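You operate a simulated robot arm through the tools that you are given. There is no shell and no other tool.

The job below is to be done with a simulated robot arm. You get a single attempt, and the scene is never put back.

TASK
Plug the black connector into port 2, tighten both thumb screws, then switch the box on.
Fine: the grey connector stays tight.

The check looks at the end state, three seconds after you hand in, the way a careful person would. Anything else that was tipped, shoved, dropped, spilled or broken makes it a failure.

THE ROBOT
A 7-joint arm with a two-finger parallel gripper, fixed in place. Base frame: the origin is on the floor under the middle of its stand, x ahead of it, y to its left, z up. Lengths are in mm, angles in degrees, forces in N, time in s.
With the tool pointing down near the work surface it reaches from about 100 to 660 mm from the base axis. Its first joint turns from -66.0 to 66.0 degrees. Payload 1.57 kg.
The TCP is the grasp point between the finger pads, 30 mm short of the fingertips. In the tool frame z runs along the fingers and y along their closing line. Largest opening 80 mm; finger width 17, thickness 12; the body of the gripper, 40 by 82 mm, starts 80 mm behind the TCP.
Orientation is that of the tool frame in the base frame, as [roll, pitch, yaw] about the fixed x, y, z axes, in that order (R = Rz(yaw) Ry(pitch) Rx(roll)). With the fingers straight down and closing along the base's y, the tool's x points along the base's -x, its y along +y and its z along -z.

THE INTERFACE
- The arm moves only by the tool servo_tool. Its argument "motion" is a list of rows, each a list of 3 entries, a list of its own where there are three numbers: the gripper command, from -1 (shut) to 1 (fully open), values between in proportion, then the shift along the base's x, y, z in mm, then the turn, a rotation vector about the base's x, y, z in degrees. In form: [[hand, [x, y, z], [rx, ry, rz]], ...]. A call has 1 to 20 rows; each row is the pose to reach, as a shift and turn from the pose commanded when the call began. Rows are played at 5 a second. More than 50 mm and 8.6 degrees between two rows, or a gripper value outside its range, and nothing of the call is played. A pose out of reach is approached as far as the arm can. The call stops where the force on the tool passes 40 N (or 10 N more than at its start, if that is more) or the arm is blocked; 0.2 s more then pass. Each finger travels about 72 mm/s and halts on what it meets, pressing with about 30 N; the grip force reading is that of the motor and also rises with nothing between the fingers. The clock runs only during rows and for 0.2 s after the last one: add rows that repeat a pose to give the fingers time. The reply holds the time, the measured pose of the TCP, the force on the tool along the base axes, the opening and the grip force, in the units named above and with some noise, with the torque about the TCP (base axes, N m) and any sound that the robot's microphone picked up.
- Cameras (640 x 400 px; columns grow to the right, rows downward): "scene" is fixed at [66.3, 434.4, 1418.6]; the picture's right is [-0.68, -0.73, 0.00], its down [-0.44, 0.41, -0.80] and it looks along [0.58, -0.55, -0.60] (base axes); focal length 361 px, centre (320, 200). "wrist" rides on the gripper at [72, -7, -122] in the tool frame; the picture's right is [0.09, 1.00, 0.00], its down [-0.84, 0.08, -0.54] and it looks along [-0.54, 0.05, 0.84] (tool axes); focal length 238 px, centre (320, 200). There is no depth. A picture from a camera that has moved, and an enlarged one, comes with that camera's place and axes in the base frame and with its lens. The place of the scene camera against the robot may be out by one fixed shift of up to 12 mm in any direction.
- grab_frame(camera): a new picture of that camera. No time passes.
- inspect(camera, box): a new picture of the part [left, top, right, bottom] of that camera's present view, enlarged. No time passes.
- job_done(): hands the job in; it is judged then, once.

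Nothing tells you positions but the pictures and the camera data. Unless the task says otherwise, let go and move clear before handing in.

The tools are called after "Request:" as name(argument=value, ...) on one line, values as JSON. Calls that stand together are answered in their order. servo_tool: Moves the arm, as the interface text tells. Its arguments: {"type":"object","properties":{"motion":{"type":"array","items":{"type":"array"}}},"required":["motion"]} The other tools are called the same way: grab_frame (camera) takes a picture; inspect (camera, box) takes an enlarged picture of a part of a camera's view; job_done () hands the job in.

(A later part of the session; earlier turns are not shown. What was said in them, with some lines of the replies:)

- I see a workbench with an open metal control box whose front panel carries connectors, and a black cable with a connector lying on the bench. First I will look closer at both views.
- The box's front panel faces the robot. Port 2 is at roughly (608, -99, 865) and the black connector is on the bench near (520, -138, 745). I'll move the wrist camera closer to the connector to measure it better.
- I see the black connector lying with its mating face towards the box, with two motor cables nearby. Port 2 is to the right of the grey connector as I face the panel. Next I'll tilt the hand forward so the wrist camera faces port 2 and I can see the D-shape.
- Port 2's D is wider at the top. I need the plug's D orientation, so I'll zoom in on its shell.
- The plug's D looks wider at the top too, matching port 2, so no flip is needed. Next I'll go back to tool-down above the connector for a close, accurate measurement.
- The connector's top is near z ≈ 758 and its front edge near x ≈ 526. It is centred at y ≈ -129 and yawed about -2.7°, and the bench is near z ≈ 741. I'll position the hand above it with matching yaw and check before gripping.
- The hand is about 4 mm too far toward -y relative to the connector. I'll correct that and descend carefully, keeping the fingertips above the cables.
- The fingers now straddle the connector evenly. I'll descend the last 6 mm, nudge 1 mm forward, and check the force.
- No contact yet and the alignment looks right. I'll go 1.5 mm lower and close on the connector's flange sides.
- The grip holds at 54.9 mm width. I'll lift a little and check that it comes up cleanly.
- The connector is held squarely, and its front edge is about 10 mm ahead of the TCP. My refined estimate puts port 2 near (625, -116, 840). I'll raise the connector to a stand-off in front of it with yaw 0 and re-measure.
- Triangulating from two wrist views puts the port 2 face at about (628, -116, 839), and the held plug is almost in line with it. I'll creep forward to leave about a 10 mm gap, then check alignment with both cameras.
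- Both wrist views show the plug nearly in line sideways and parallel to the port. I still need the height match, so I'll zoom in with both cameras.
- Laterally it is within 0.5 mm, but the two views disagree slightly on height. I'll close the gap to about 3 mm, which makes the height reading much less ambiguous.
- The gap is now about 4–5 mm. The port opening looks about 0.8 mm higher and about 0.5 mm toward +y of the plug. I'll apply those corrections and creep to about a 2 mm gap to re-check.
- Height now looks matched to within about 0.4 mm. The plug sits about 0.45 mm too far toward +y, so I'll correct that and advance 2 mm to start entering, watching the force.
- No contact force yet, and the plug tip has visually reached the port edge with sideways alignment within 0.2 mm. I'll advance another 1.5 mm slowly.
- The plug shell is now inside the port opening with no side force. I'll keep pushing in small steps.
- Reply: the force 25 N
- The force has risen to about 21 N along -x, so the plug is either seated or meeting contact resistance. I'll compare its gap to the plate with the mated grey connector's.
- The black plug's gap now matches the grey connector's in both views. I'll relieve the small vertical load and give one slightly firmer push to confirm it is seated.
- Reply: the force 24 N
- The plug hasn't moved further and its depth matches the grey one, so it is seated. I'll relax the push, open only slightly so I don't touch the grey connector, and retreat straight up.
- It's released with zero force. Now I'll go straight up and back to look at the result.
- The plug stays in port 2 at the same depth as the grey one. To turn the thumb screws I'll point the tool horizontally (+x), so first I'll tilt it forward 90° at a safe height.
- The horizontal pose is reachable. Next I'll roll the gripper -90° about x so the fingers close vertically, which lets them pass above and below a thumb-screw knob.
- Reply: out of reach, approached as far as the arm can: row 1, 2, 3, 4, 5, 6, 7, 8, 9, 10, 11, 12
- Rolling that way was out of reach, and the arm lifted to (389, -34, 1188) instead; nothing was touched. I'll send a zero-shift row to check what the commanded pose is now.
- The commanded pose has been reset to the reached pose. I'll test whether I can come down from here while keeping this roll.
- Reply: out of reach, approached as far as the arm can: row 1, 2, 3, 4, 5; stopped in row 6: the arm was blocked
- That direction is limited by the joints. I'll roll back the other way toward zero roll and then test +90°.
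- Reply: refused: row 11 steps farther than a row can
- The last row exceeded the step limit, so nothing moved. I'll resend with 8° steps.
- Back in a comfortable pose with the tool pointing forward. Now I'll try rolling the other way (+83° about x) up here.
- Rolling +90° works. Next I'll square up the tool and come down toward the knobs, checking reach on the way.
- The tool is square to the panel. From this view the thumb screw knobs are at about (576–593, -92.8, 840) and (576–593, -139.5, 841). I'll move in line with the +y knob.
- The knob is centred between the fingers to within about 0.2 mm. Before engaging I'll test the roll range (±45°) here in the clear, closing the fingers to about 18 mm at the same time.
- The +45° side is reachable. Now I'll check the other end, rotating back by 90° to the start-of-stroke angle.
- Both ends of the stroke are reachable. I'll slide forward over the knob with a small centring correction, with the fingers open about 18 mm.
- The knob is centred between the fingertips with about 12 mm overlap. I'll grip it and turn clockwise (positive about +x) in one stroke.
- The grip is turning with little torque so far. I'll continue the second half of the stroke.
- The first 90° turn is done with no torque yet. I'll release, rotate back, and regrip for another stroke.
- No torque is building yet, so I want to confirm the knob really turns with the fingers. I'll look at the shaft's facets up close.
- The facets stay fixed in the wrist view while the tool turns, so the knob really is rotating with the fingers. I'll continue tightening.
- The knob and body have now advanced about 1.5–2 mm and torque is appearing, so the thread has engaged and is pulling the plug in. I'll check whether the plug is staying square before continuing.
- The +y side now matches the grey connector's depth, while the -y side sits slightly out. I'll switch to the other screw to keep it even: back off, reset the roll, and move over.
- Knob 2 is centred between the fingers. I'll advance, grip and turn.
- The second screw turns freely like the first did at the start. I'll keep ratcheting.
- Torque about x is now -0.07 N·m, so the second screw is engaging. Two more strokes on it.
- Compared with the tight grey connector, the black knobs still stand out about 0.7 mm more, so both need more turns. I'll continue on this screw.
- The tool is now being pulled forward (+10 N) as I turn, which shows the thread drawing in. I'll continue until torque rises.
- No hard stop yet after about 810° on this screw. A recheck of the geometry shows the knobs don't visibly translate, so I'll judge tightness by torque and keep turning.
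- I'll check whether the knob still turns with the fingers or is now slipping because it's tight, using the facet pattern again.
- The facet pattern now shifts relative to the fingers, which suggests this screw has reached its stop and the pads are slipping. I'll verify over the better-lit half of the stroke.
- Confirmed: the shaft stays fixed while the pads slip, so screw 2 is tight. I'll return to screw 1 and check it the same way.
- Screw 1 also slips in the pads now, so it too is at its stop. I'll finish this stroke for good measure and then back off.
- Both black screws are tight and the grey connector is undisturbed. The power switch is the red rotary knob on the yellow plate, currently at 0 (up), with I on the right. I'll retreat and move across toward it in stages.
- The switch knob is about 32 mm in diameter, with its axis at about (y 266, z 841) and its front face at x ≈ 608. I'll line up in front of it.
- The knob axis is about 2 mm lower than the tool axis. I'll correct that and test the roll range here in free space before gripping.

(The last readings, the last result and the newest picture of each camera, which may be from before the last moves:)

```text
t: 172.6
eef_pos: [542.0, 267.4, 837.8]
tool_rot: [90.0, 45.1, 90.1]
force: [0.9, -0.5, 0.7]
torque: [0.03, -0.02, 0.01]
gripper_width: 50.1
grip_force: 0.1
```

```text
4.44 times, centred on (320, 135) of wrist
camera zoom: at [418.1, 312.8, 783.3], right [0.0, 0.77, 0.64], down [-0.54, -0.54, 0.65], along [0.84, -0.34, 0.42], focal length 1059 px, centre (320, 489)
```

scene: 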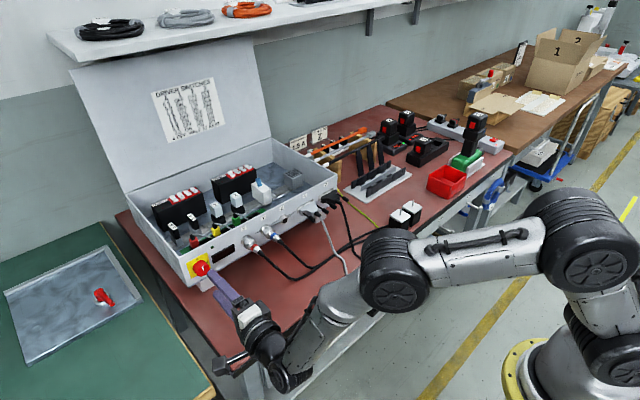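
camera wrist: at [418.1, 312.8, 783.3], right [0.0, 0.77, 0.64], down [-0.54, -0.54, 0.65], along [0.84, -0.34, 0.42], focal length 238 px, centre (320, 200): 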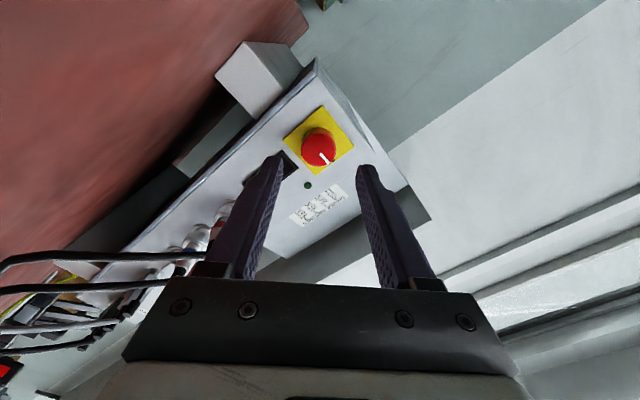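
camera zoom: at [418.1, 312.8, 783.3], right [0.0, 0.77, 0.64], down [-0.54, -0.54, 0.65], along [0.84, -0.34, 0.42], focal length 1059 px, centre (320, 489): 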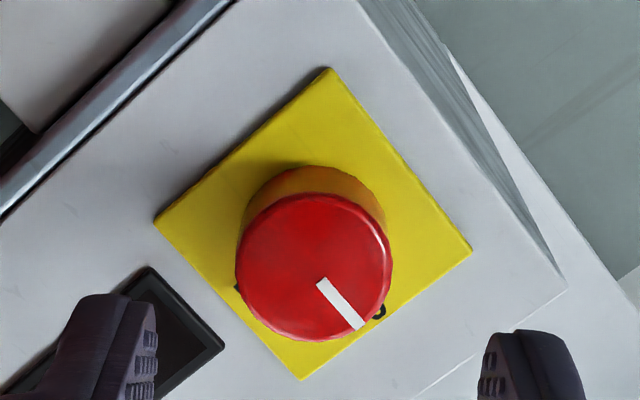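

The full ±45° stroke is available here. I'll advance over the knob with a small correction, keeping the fingertips about 8 mm off the plate.

Request:
servo_tool(motion=[[0.25, [10, -0.8, -0.5], [0, 0, 0]], [0.25, [20, -0.8, -0.5], [0, 0, 0]], [0.25, [30, -0.8, -0.5], [0, 0, 0]], [0.25, [38, -0.8, -0.5], [0, 0, 0]], [0.25, [45, -0.8, -0.5], [0, 0, 0]], [0.25, [50, -0.8, -0.5], [0, 0, 0]], [0.25, [54, -0.8, -0.5], [0, 0, 0]], [0.25, [54, -0.8, -0.5], [0, 0, 0]]])

Request:
inspect(camera="wrist", box=[240, 100, 400, 200])

Request:
inspect(camera="scene", box=[170, 235, 270, 310])

```text
t: 174.4
eef_pos: [593.9, 267.8, 837.8]
tool_rot: [90.0, 45.1, 90.0]
force: [0.4, -0.3, 0.1]
torque: [-0.05, 0.02, -0.04]
gripper_width: 49.9
grip_force: 0.0
```

```text
4.00 times, centred on (320, 150) of wrist
camera zoom: at [471.9, 312.1, 782.9], right [0.0, 0.77, 0.64], down [-0.54, -0.54, 0.65], along [0.84, -0.35, 0.42], focal length 953 px, centre (320, 400)
```

zoom: 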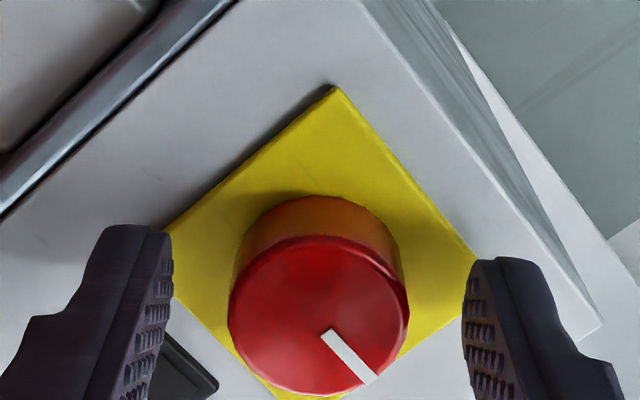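

```text
5.33 times, centred on (220, 272) of scene
camera zoom: at [66.3, 434.4, 1418.6], right [-0.68, -0.73, 0.0], down [-0.44, 0.41, -0.8], along [0.58, -0.55, -0.6], focal length 1926 px, centre (853, -187)
```

zoom: 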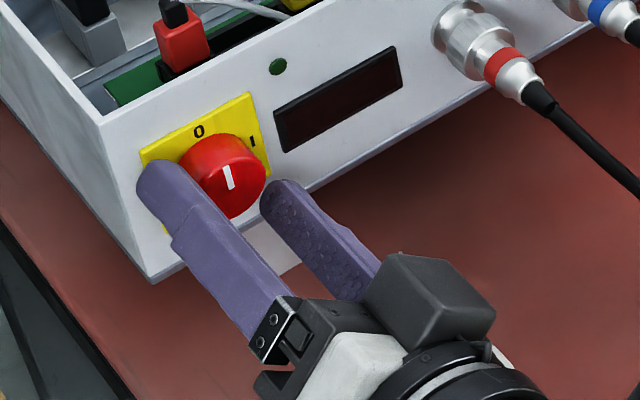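

The fingers are evenly placed either side of the switch knob. I'll grip it.

Request:
servo_tool(motion=[[0, [0, 0, 0], [0, 0, 0]], [-0.2, [0, 0, 0], [0, 0, 0]], [-1, [0, 0, 0], [0, 0, 0]], [-1, [0, 0, 0], [0, 0, 0]], [-1, [0, 0, 0], [0, 0, 0]]])

Request:
inspect(camera="wrist", box=[240, 100, 400, 200])

```text
t: 175.6
eef_pos: [594.3, 267.5, 838.4]
tool_rot: [89.9, 45.0, 90.1]
force: [0.0, 0.8, 1.5]
torque: [-0.01, 0.21, -0.11]
gripper_width: 30.3
grip_force: 39.8
```

```text
4.00 times, centred on (320, 150) of wrist
camera zoom: at [471.7, 312.2, 782.9], right [0.0, 0.77, 0.64], down [-0.54, -0.54, 0.65], along [0.84, -0.35, 0.42], focal length 953 px, centre (320, 400)
```

zoom: 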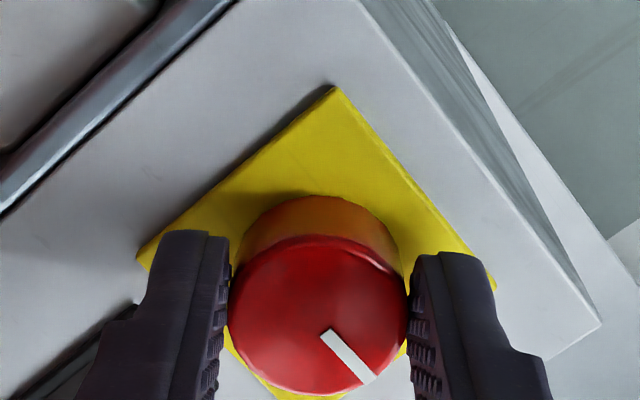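

The grip is good at 30.3 mm with little lateral force. I'll turn it clockwise toward I, with a check halfway.

Request:
servo_tool(motion=[[-1, [0, 0, 0], [7.5, 0, 0]], [-1, [0, 0, 0], [15, 0, 0]], [-1, [0, 0, 0], [22.5, 0, 0]], [-1, [0, 0, 0], [30, 0, 0]], [-1, [0, 0, 0], [37.5, 0, 0]], [-1, [0, 0, 0], [45, 0, 0]]])

Request:
inspect(camera="wrist", box=[240, 100, 400, 200])

Request:
inspect(camera="scene", box=[170, 235, 270, 310])

```text
t: 177.0
eef_pos: [595.7, 267.8, 840.1]
tool_rot: [89.7, -0.3, 90.3]
force: [-21.2, 8.0, 10.9]
torque: [-0.01, -0.15, -0.21]
gripper_width: 30.4
grip_force: 39.6
```

```text
4.00 times, centred on (320, 150) of wrist
camera zoom: at [471.6, 338.5, 833.8], right [-0.01, 0.09, 1.0], down [-0.54, -0.84, 0.07], along [0.84, -0.54, 0.05], focal length 953 px, centre (320, 400)
```

zoom: 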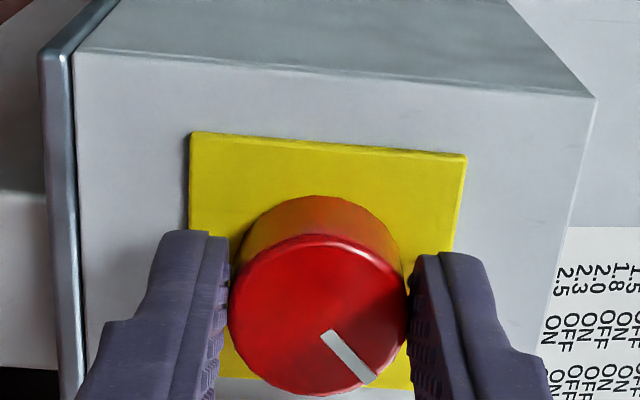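

```text
5.33 times, centred on (220, 272) of scene
camera zoom: at [65.5, 434.5, 1418.6], right [-0.68, -0.73, 0.0], down [-0.44, 0.41, -0.8], along [0.58, -0.55, -0.6], focal length 1926 px, centre (853, -187)
```

zoom: 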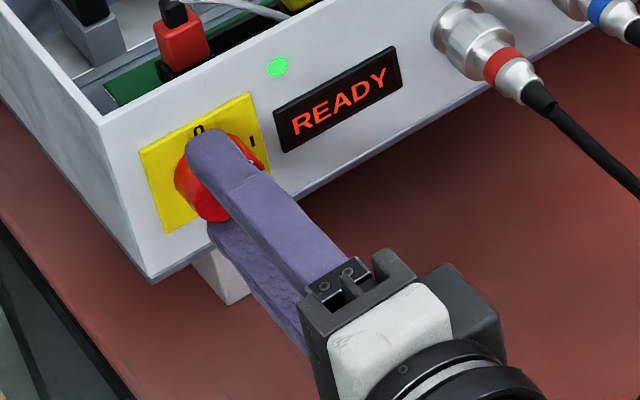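

The display already lights up READY and the LED is green. I'll finish the turn to the I mark, easing back slightly to relieve the axial push.

Request:
servo_tool(motion=[[-1, [-0.4, 0, 0], [7.5, 0, 0]], [-1, [-0.8, 0, 0], [15, 0, 0]], [-1, [-0.8, 0, 0], [22.5, 0, 0]], [-1, [-0.8, 0, 0], [30, 0, 0]], [-1, [-0.8, 0, 0], [37.5, 0, 0]], [-1, [-0.8, 0, 0], [45, 0, 0]], [-1, [-0.8, 0, 0], [45, 0, 0]]])

Request:
inspect(camera="wrist", box=[240, 100, 400, 200])

Request:
inspect(camera="scene", box=[170, 235, 270, 310])

```text
t: 178.6
eef_pos: [595.7, 266.3, 840.6]
tool_rot: [89.4, -45.2, 90.3]
force: [-2.6, 0.4, 18.2]
torque: [-0.45, -0.61, 0.66]
gripper_width: 30.5
grip_force: 39.6
```

```text
4.00 times, centred on (320, 150) of wrist
camera zoom: at [471.7, 320.5, 887.0], right [-0.01, -0.64, 0.77], down [-0.54, -0.64, -0.54], along [0.84, -0.42, -0.34], focal length 953 px, centre (320, 400)
```

zoom: 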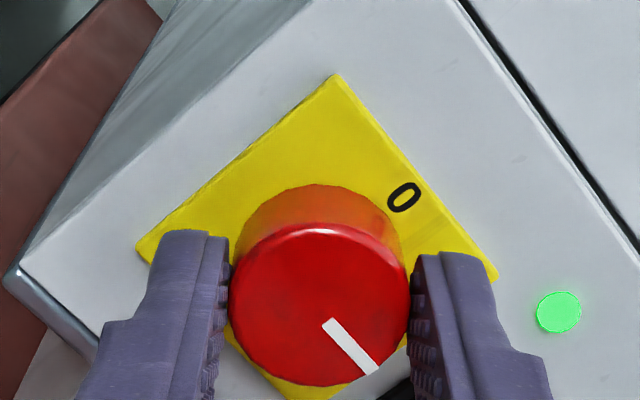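

```text
5.33 times, centred on (220, 272) of scene
camera zoom: at [65.9, 434.3, 1418.7], right [-0.68, -0.73, 0.0], down [-0.44, 0.41, -0.8], along [0.58, -0.55, -0.6], focal length 1926 px, centre (853, -187)
```

zoom: 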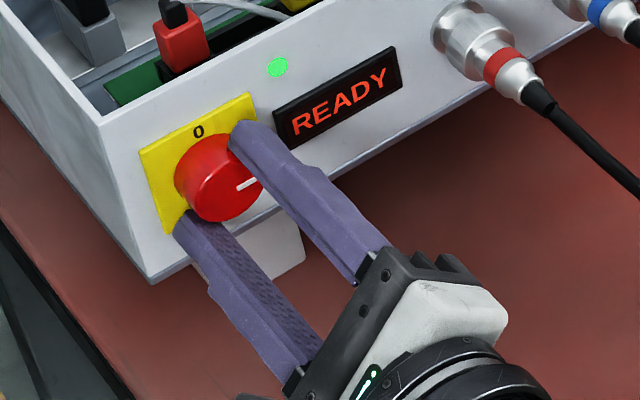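

The pointer is at I and the torque shows it has reached its stop; the box reads READY with the green LED on. I'll release and back straight out.

Request:
servo_tool(motion=[[-1, [0, 0, 0], [-2, 0, 0]], [0, [0, 0, 0], [-2, 0, 0]], [0.25, [0, 0, 0], [-2, 0, 0]], [0.25, [0, 0, 0], [-2, 0, 0]], [0.25, [-10, 0, 0], [-2, 0, 0]], [0.25, [-25, 0, 0], [-2, 0, 0]], [0.25, [-45, 0, 0], [-2, 0, 0]], [0.25, [-70, 0, 0], [-2, 0, 0]], [0.25, [-100, 0, 20], [-8, 0, 0]], [0.25, [-130, 0, 40], [-16, 0, 0]], [0.25, [-150, 0, 60], [-24, 0, 0]], [0.25, [-150, 0, 80], [-32, 0, 0]], [0.25, [-150, 0, 80], [-40, 0, 0]], [0.25, [-150, 0, 80], [-45, 0, 0]]])

Request:
grab_frame(camera="scene")

Request:
inspect(camera="scene", box=[160, 160, 360, 300])

Request:
grab_frame(camera="wrist")

```text
t: 181.6
eef_pos: [444.1, 266.0, 917.2]
tool_rot: [89.9, 0.1, 90.1]
force: [-0.4, 0.5, 0.2]
torque: [-0.03, 0.02, -0.01]
gripper_width: 50.0
grip_force: 0.1
```

```text
taken
```

scene: 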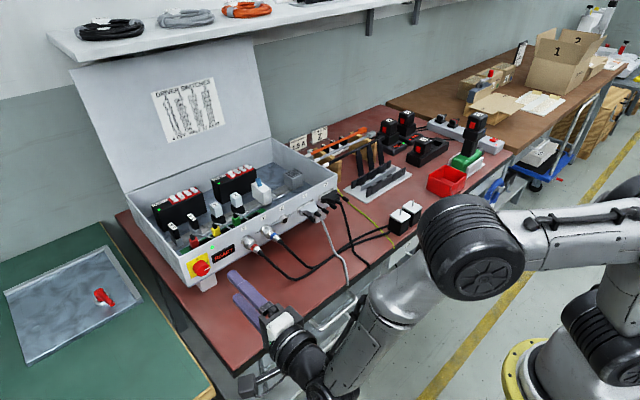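

```text
2.86 times, centred on (260, 230) of scene
camera zoom: at [66.3, 434.4, 1418.6], right [-0.68, -0.73, 0.0], down [-0.44, 0.41, -0.8], along [0.58, -0.55, -0.6], focal length 1032 px, centre (491, 114)
```

zoom: 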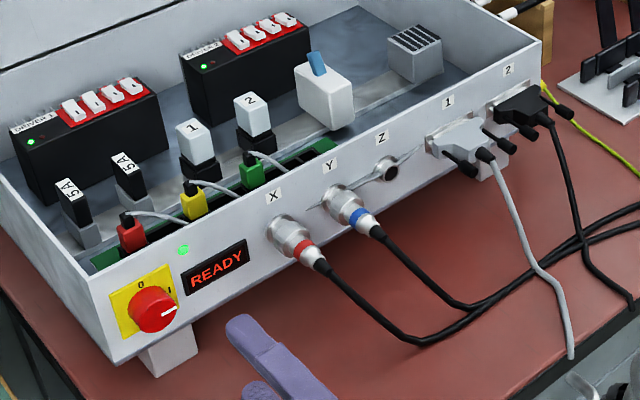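

```text
taken
camera wrist: at [322.3, 337.6, 911.5], right [0.0, 0.09, 1.0], down [-0.54, -0.84, 0.08], along [0.84, -0.54, 0.05], focal length 238 px, centre (320, 200)
```

wrist: 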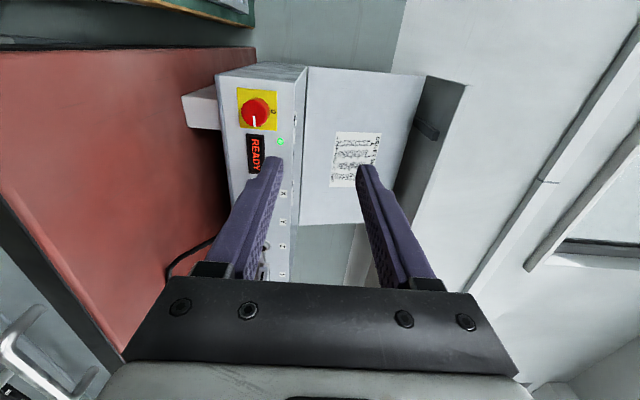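

The box is on and READY, and all the driver LEDs are green. Before handing in, I'll compare the black and grey connectors and screws closely once more.

Request:
inspect(camera="scene", box=[318, 188, 348, 208])

Request:
inspect(camera="scene", box=[300, 196, 330, 216])

Request:
inspect(camera="scene", box=[300, 190, 440, 280])

```text
16.00 times, centred on (333, 198) of scene
camera zoom: at [66.3, 434.4, 1418.6], right [-0.68, -0.73, 0.0], down [-0.44, 0.41, -0.8], along [0.58, -0.55, -0.6], focal length 5778 px, centre (112, 232)
```

zoom: 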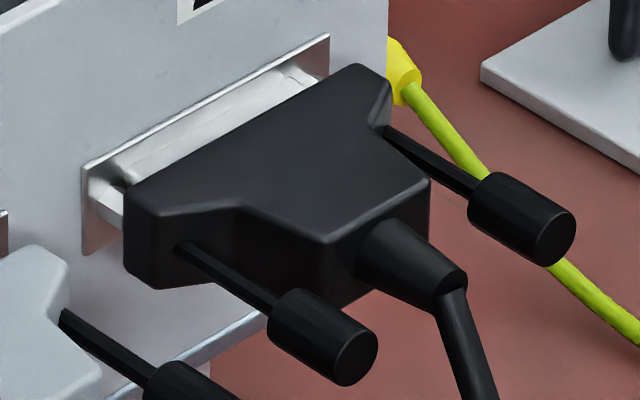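

```text
16.00 times, centred on (315, 206) of scene
camera zoom: at [66.3, 434.4, 1418.6], right [-0.68, -0.73, 0.0], down [-0.44, 0.41, -0.8], along [0.58, -0.55, -0.6], focal length 5778 px, centre (400, 104)
```

zoom: 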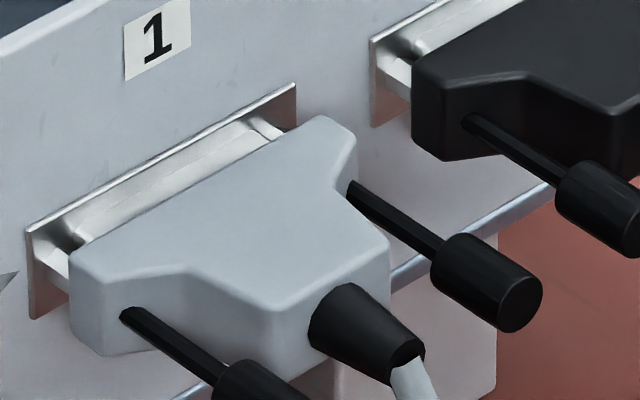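

```text
4.44 times, centred on (370, 235) of scene
camera zoom: at [66.3, 434.4, 1418.6], right [-0.68, -0.73, 0.0], down [-0.44, 0.41, -0.8], along [0.58, -0.55, -0.6], focal length 1605 px, centre (98, 44)
```

zoom: 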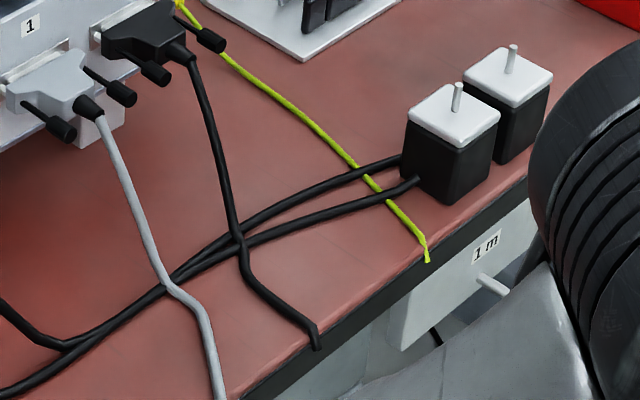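

Everything matches: the plug is seated like the grey one, both screws are at their stops, and the switch is on I with READY shown. Motors, cables and the grey connector are undisturbed. I'll move a bit further clear before handing in.

Request:
servo_tool(motion=[[0.25, [-10, -10, 20], [0, 0, 0]], [0.25, [-20, -20, 40], [0, 0, 0]], [0.25, [-30, -30, 60], [0, 0, 0]], [0.25, [-40, -40, 80], [0, 0, 0]], [0.25, [-40, -40, 80], [0, 0, 0]]])

Request:
grab_frame(camera="scene")

```text
t: 182.8
eef_pos: [403.6, 224.4, 998.4]
tool_rot: [90.0, 0.0, 90.0]
force: [-0.3, 0.5, 0.4]
torque: [-0.03, -0.01, 0.01]
gripper_width: 49.9
grip_force: 0.1
```

```text
taken
```

scene: 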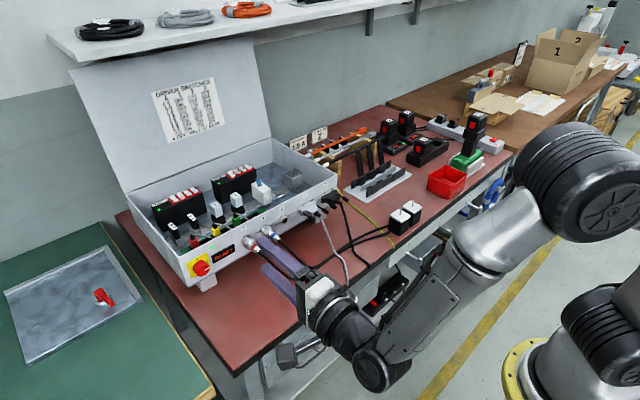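

The arm is clear, nothing else in the scene has moved, and the box is on and shows READY. I'm handing the job in.

Request:
job_done()

```text
The job is handed in.
```

The black connector is plugged into port 2, both of its thumb screws are tightened, and the box is switched on. I've handed the job in; no check result came back.

- **Connector:** it sits at about the same depth as the grey connector, within about 0.4 mm as measured from the camera pictures.
- **Thumb screws:** I turned each one clockwise until it stopped turning and the gripper pads slipped on it. The torque I could measure at that point was small (about 0.05 N·m), so the fixed shaft, not the torque, is what tells me they are tight.
- **Switch:** the red knob is on I. The display shows READY and the green LED is lit.
- **Everything else:** the grey connector wasn't touched, and the motors look unmoved. The black connector was lying across the motor cables and was lifted off them.
- **Arm:** I let go and moved it clear before handing in. Early on, one roll was out of the arm's reach and it swung up to about 1190 mm high, but it hit nothing.
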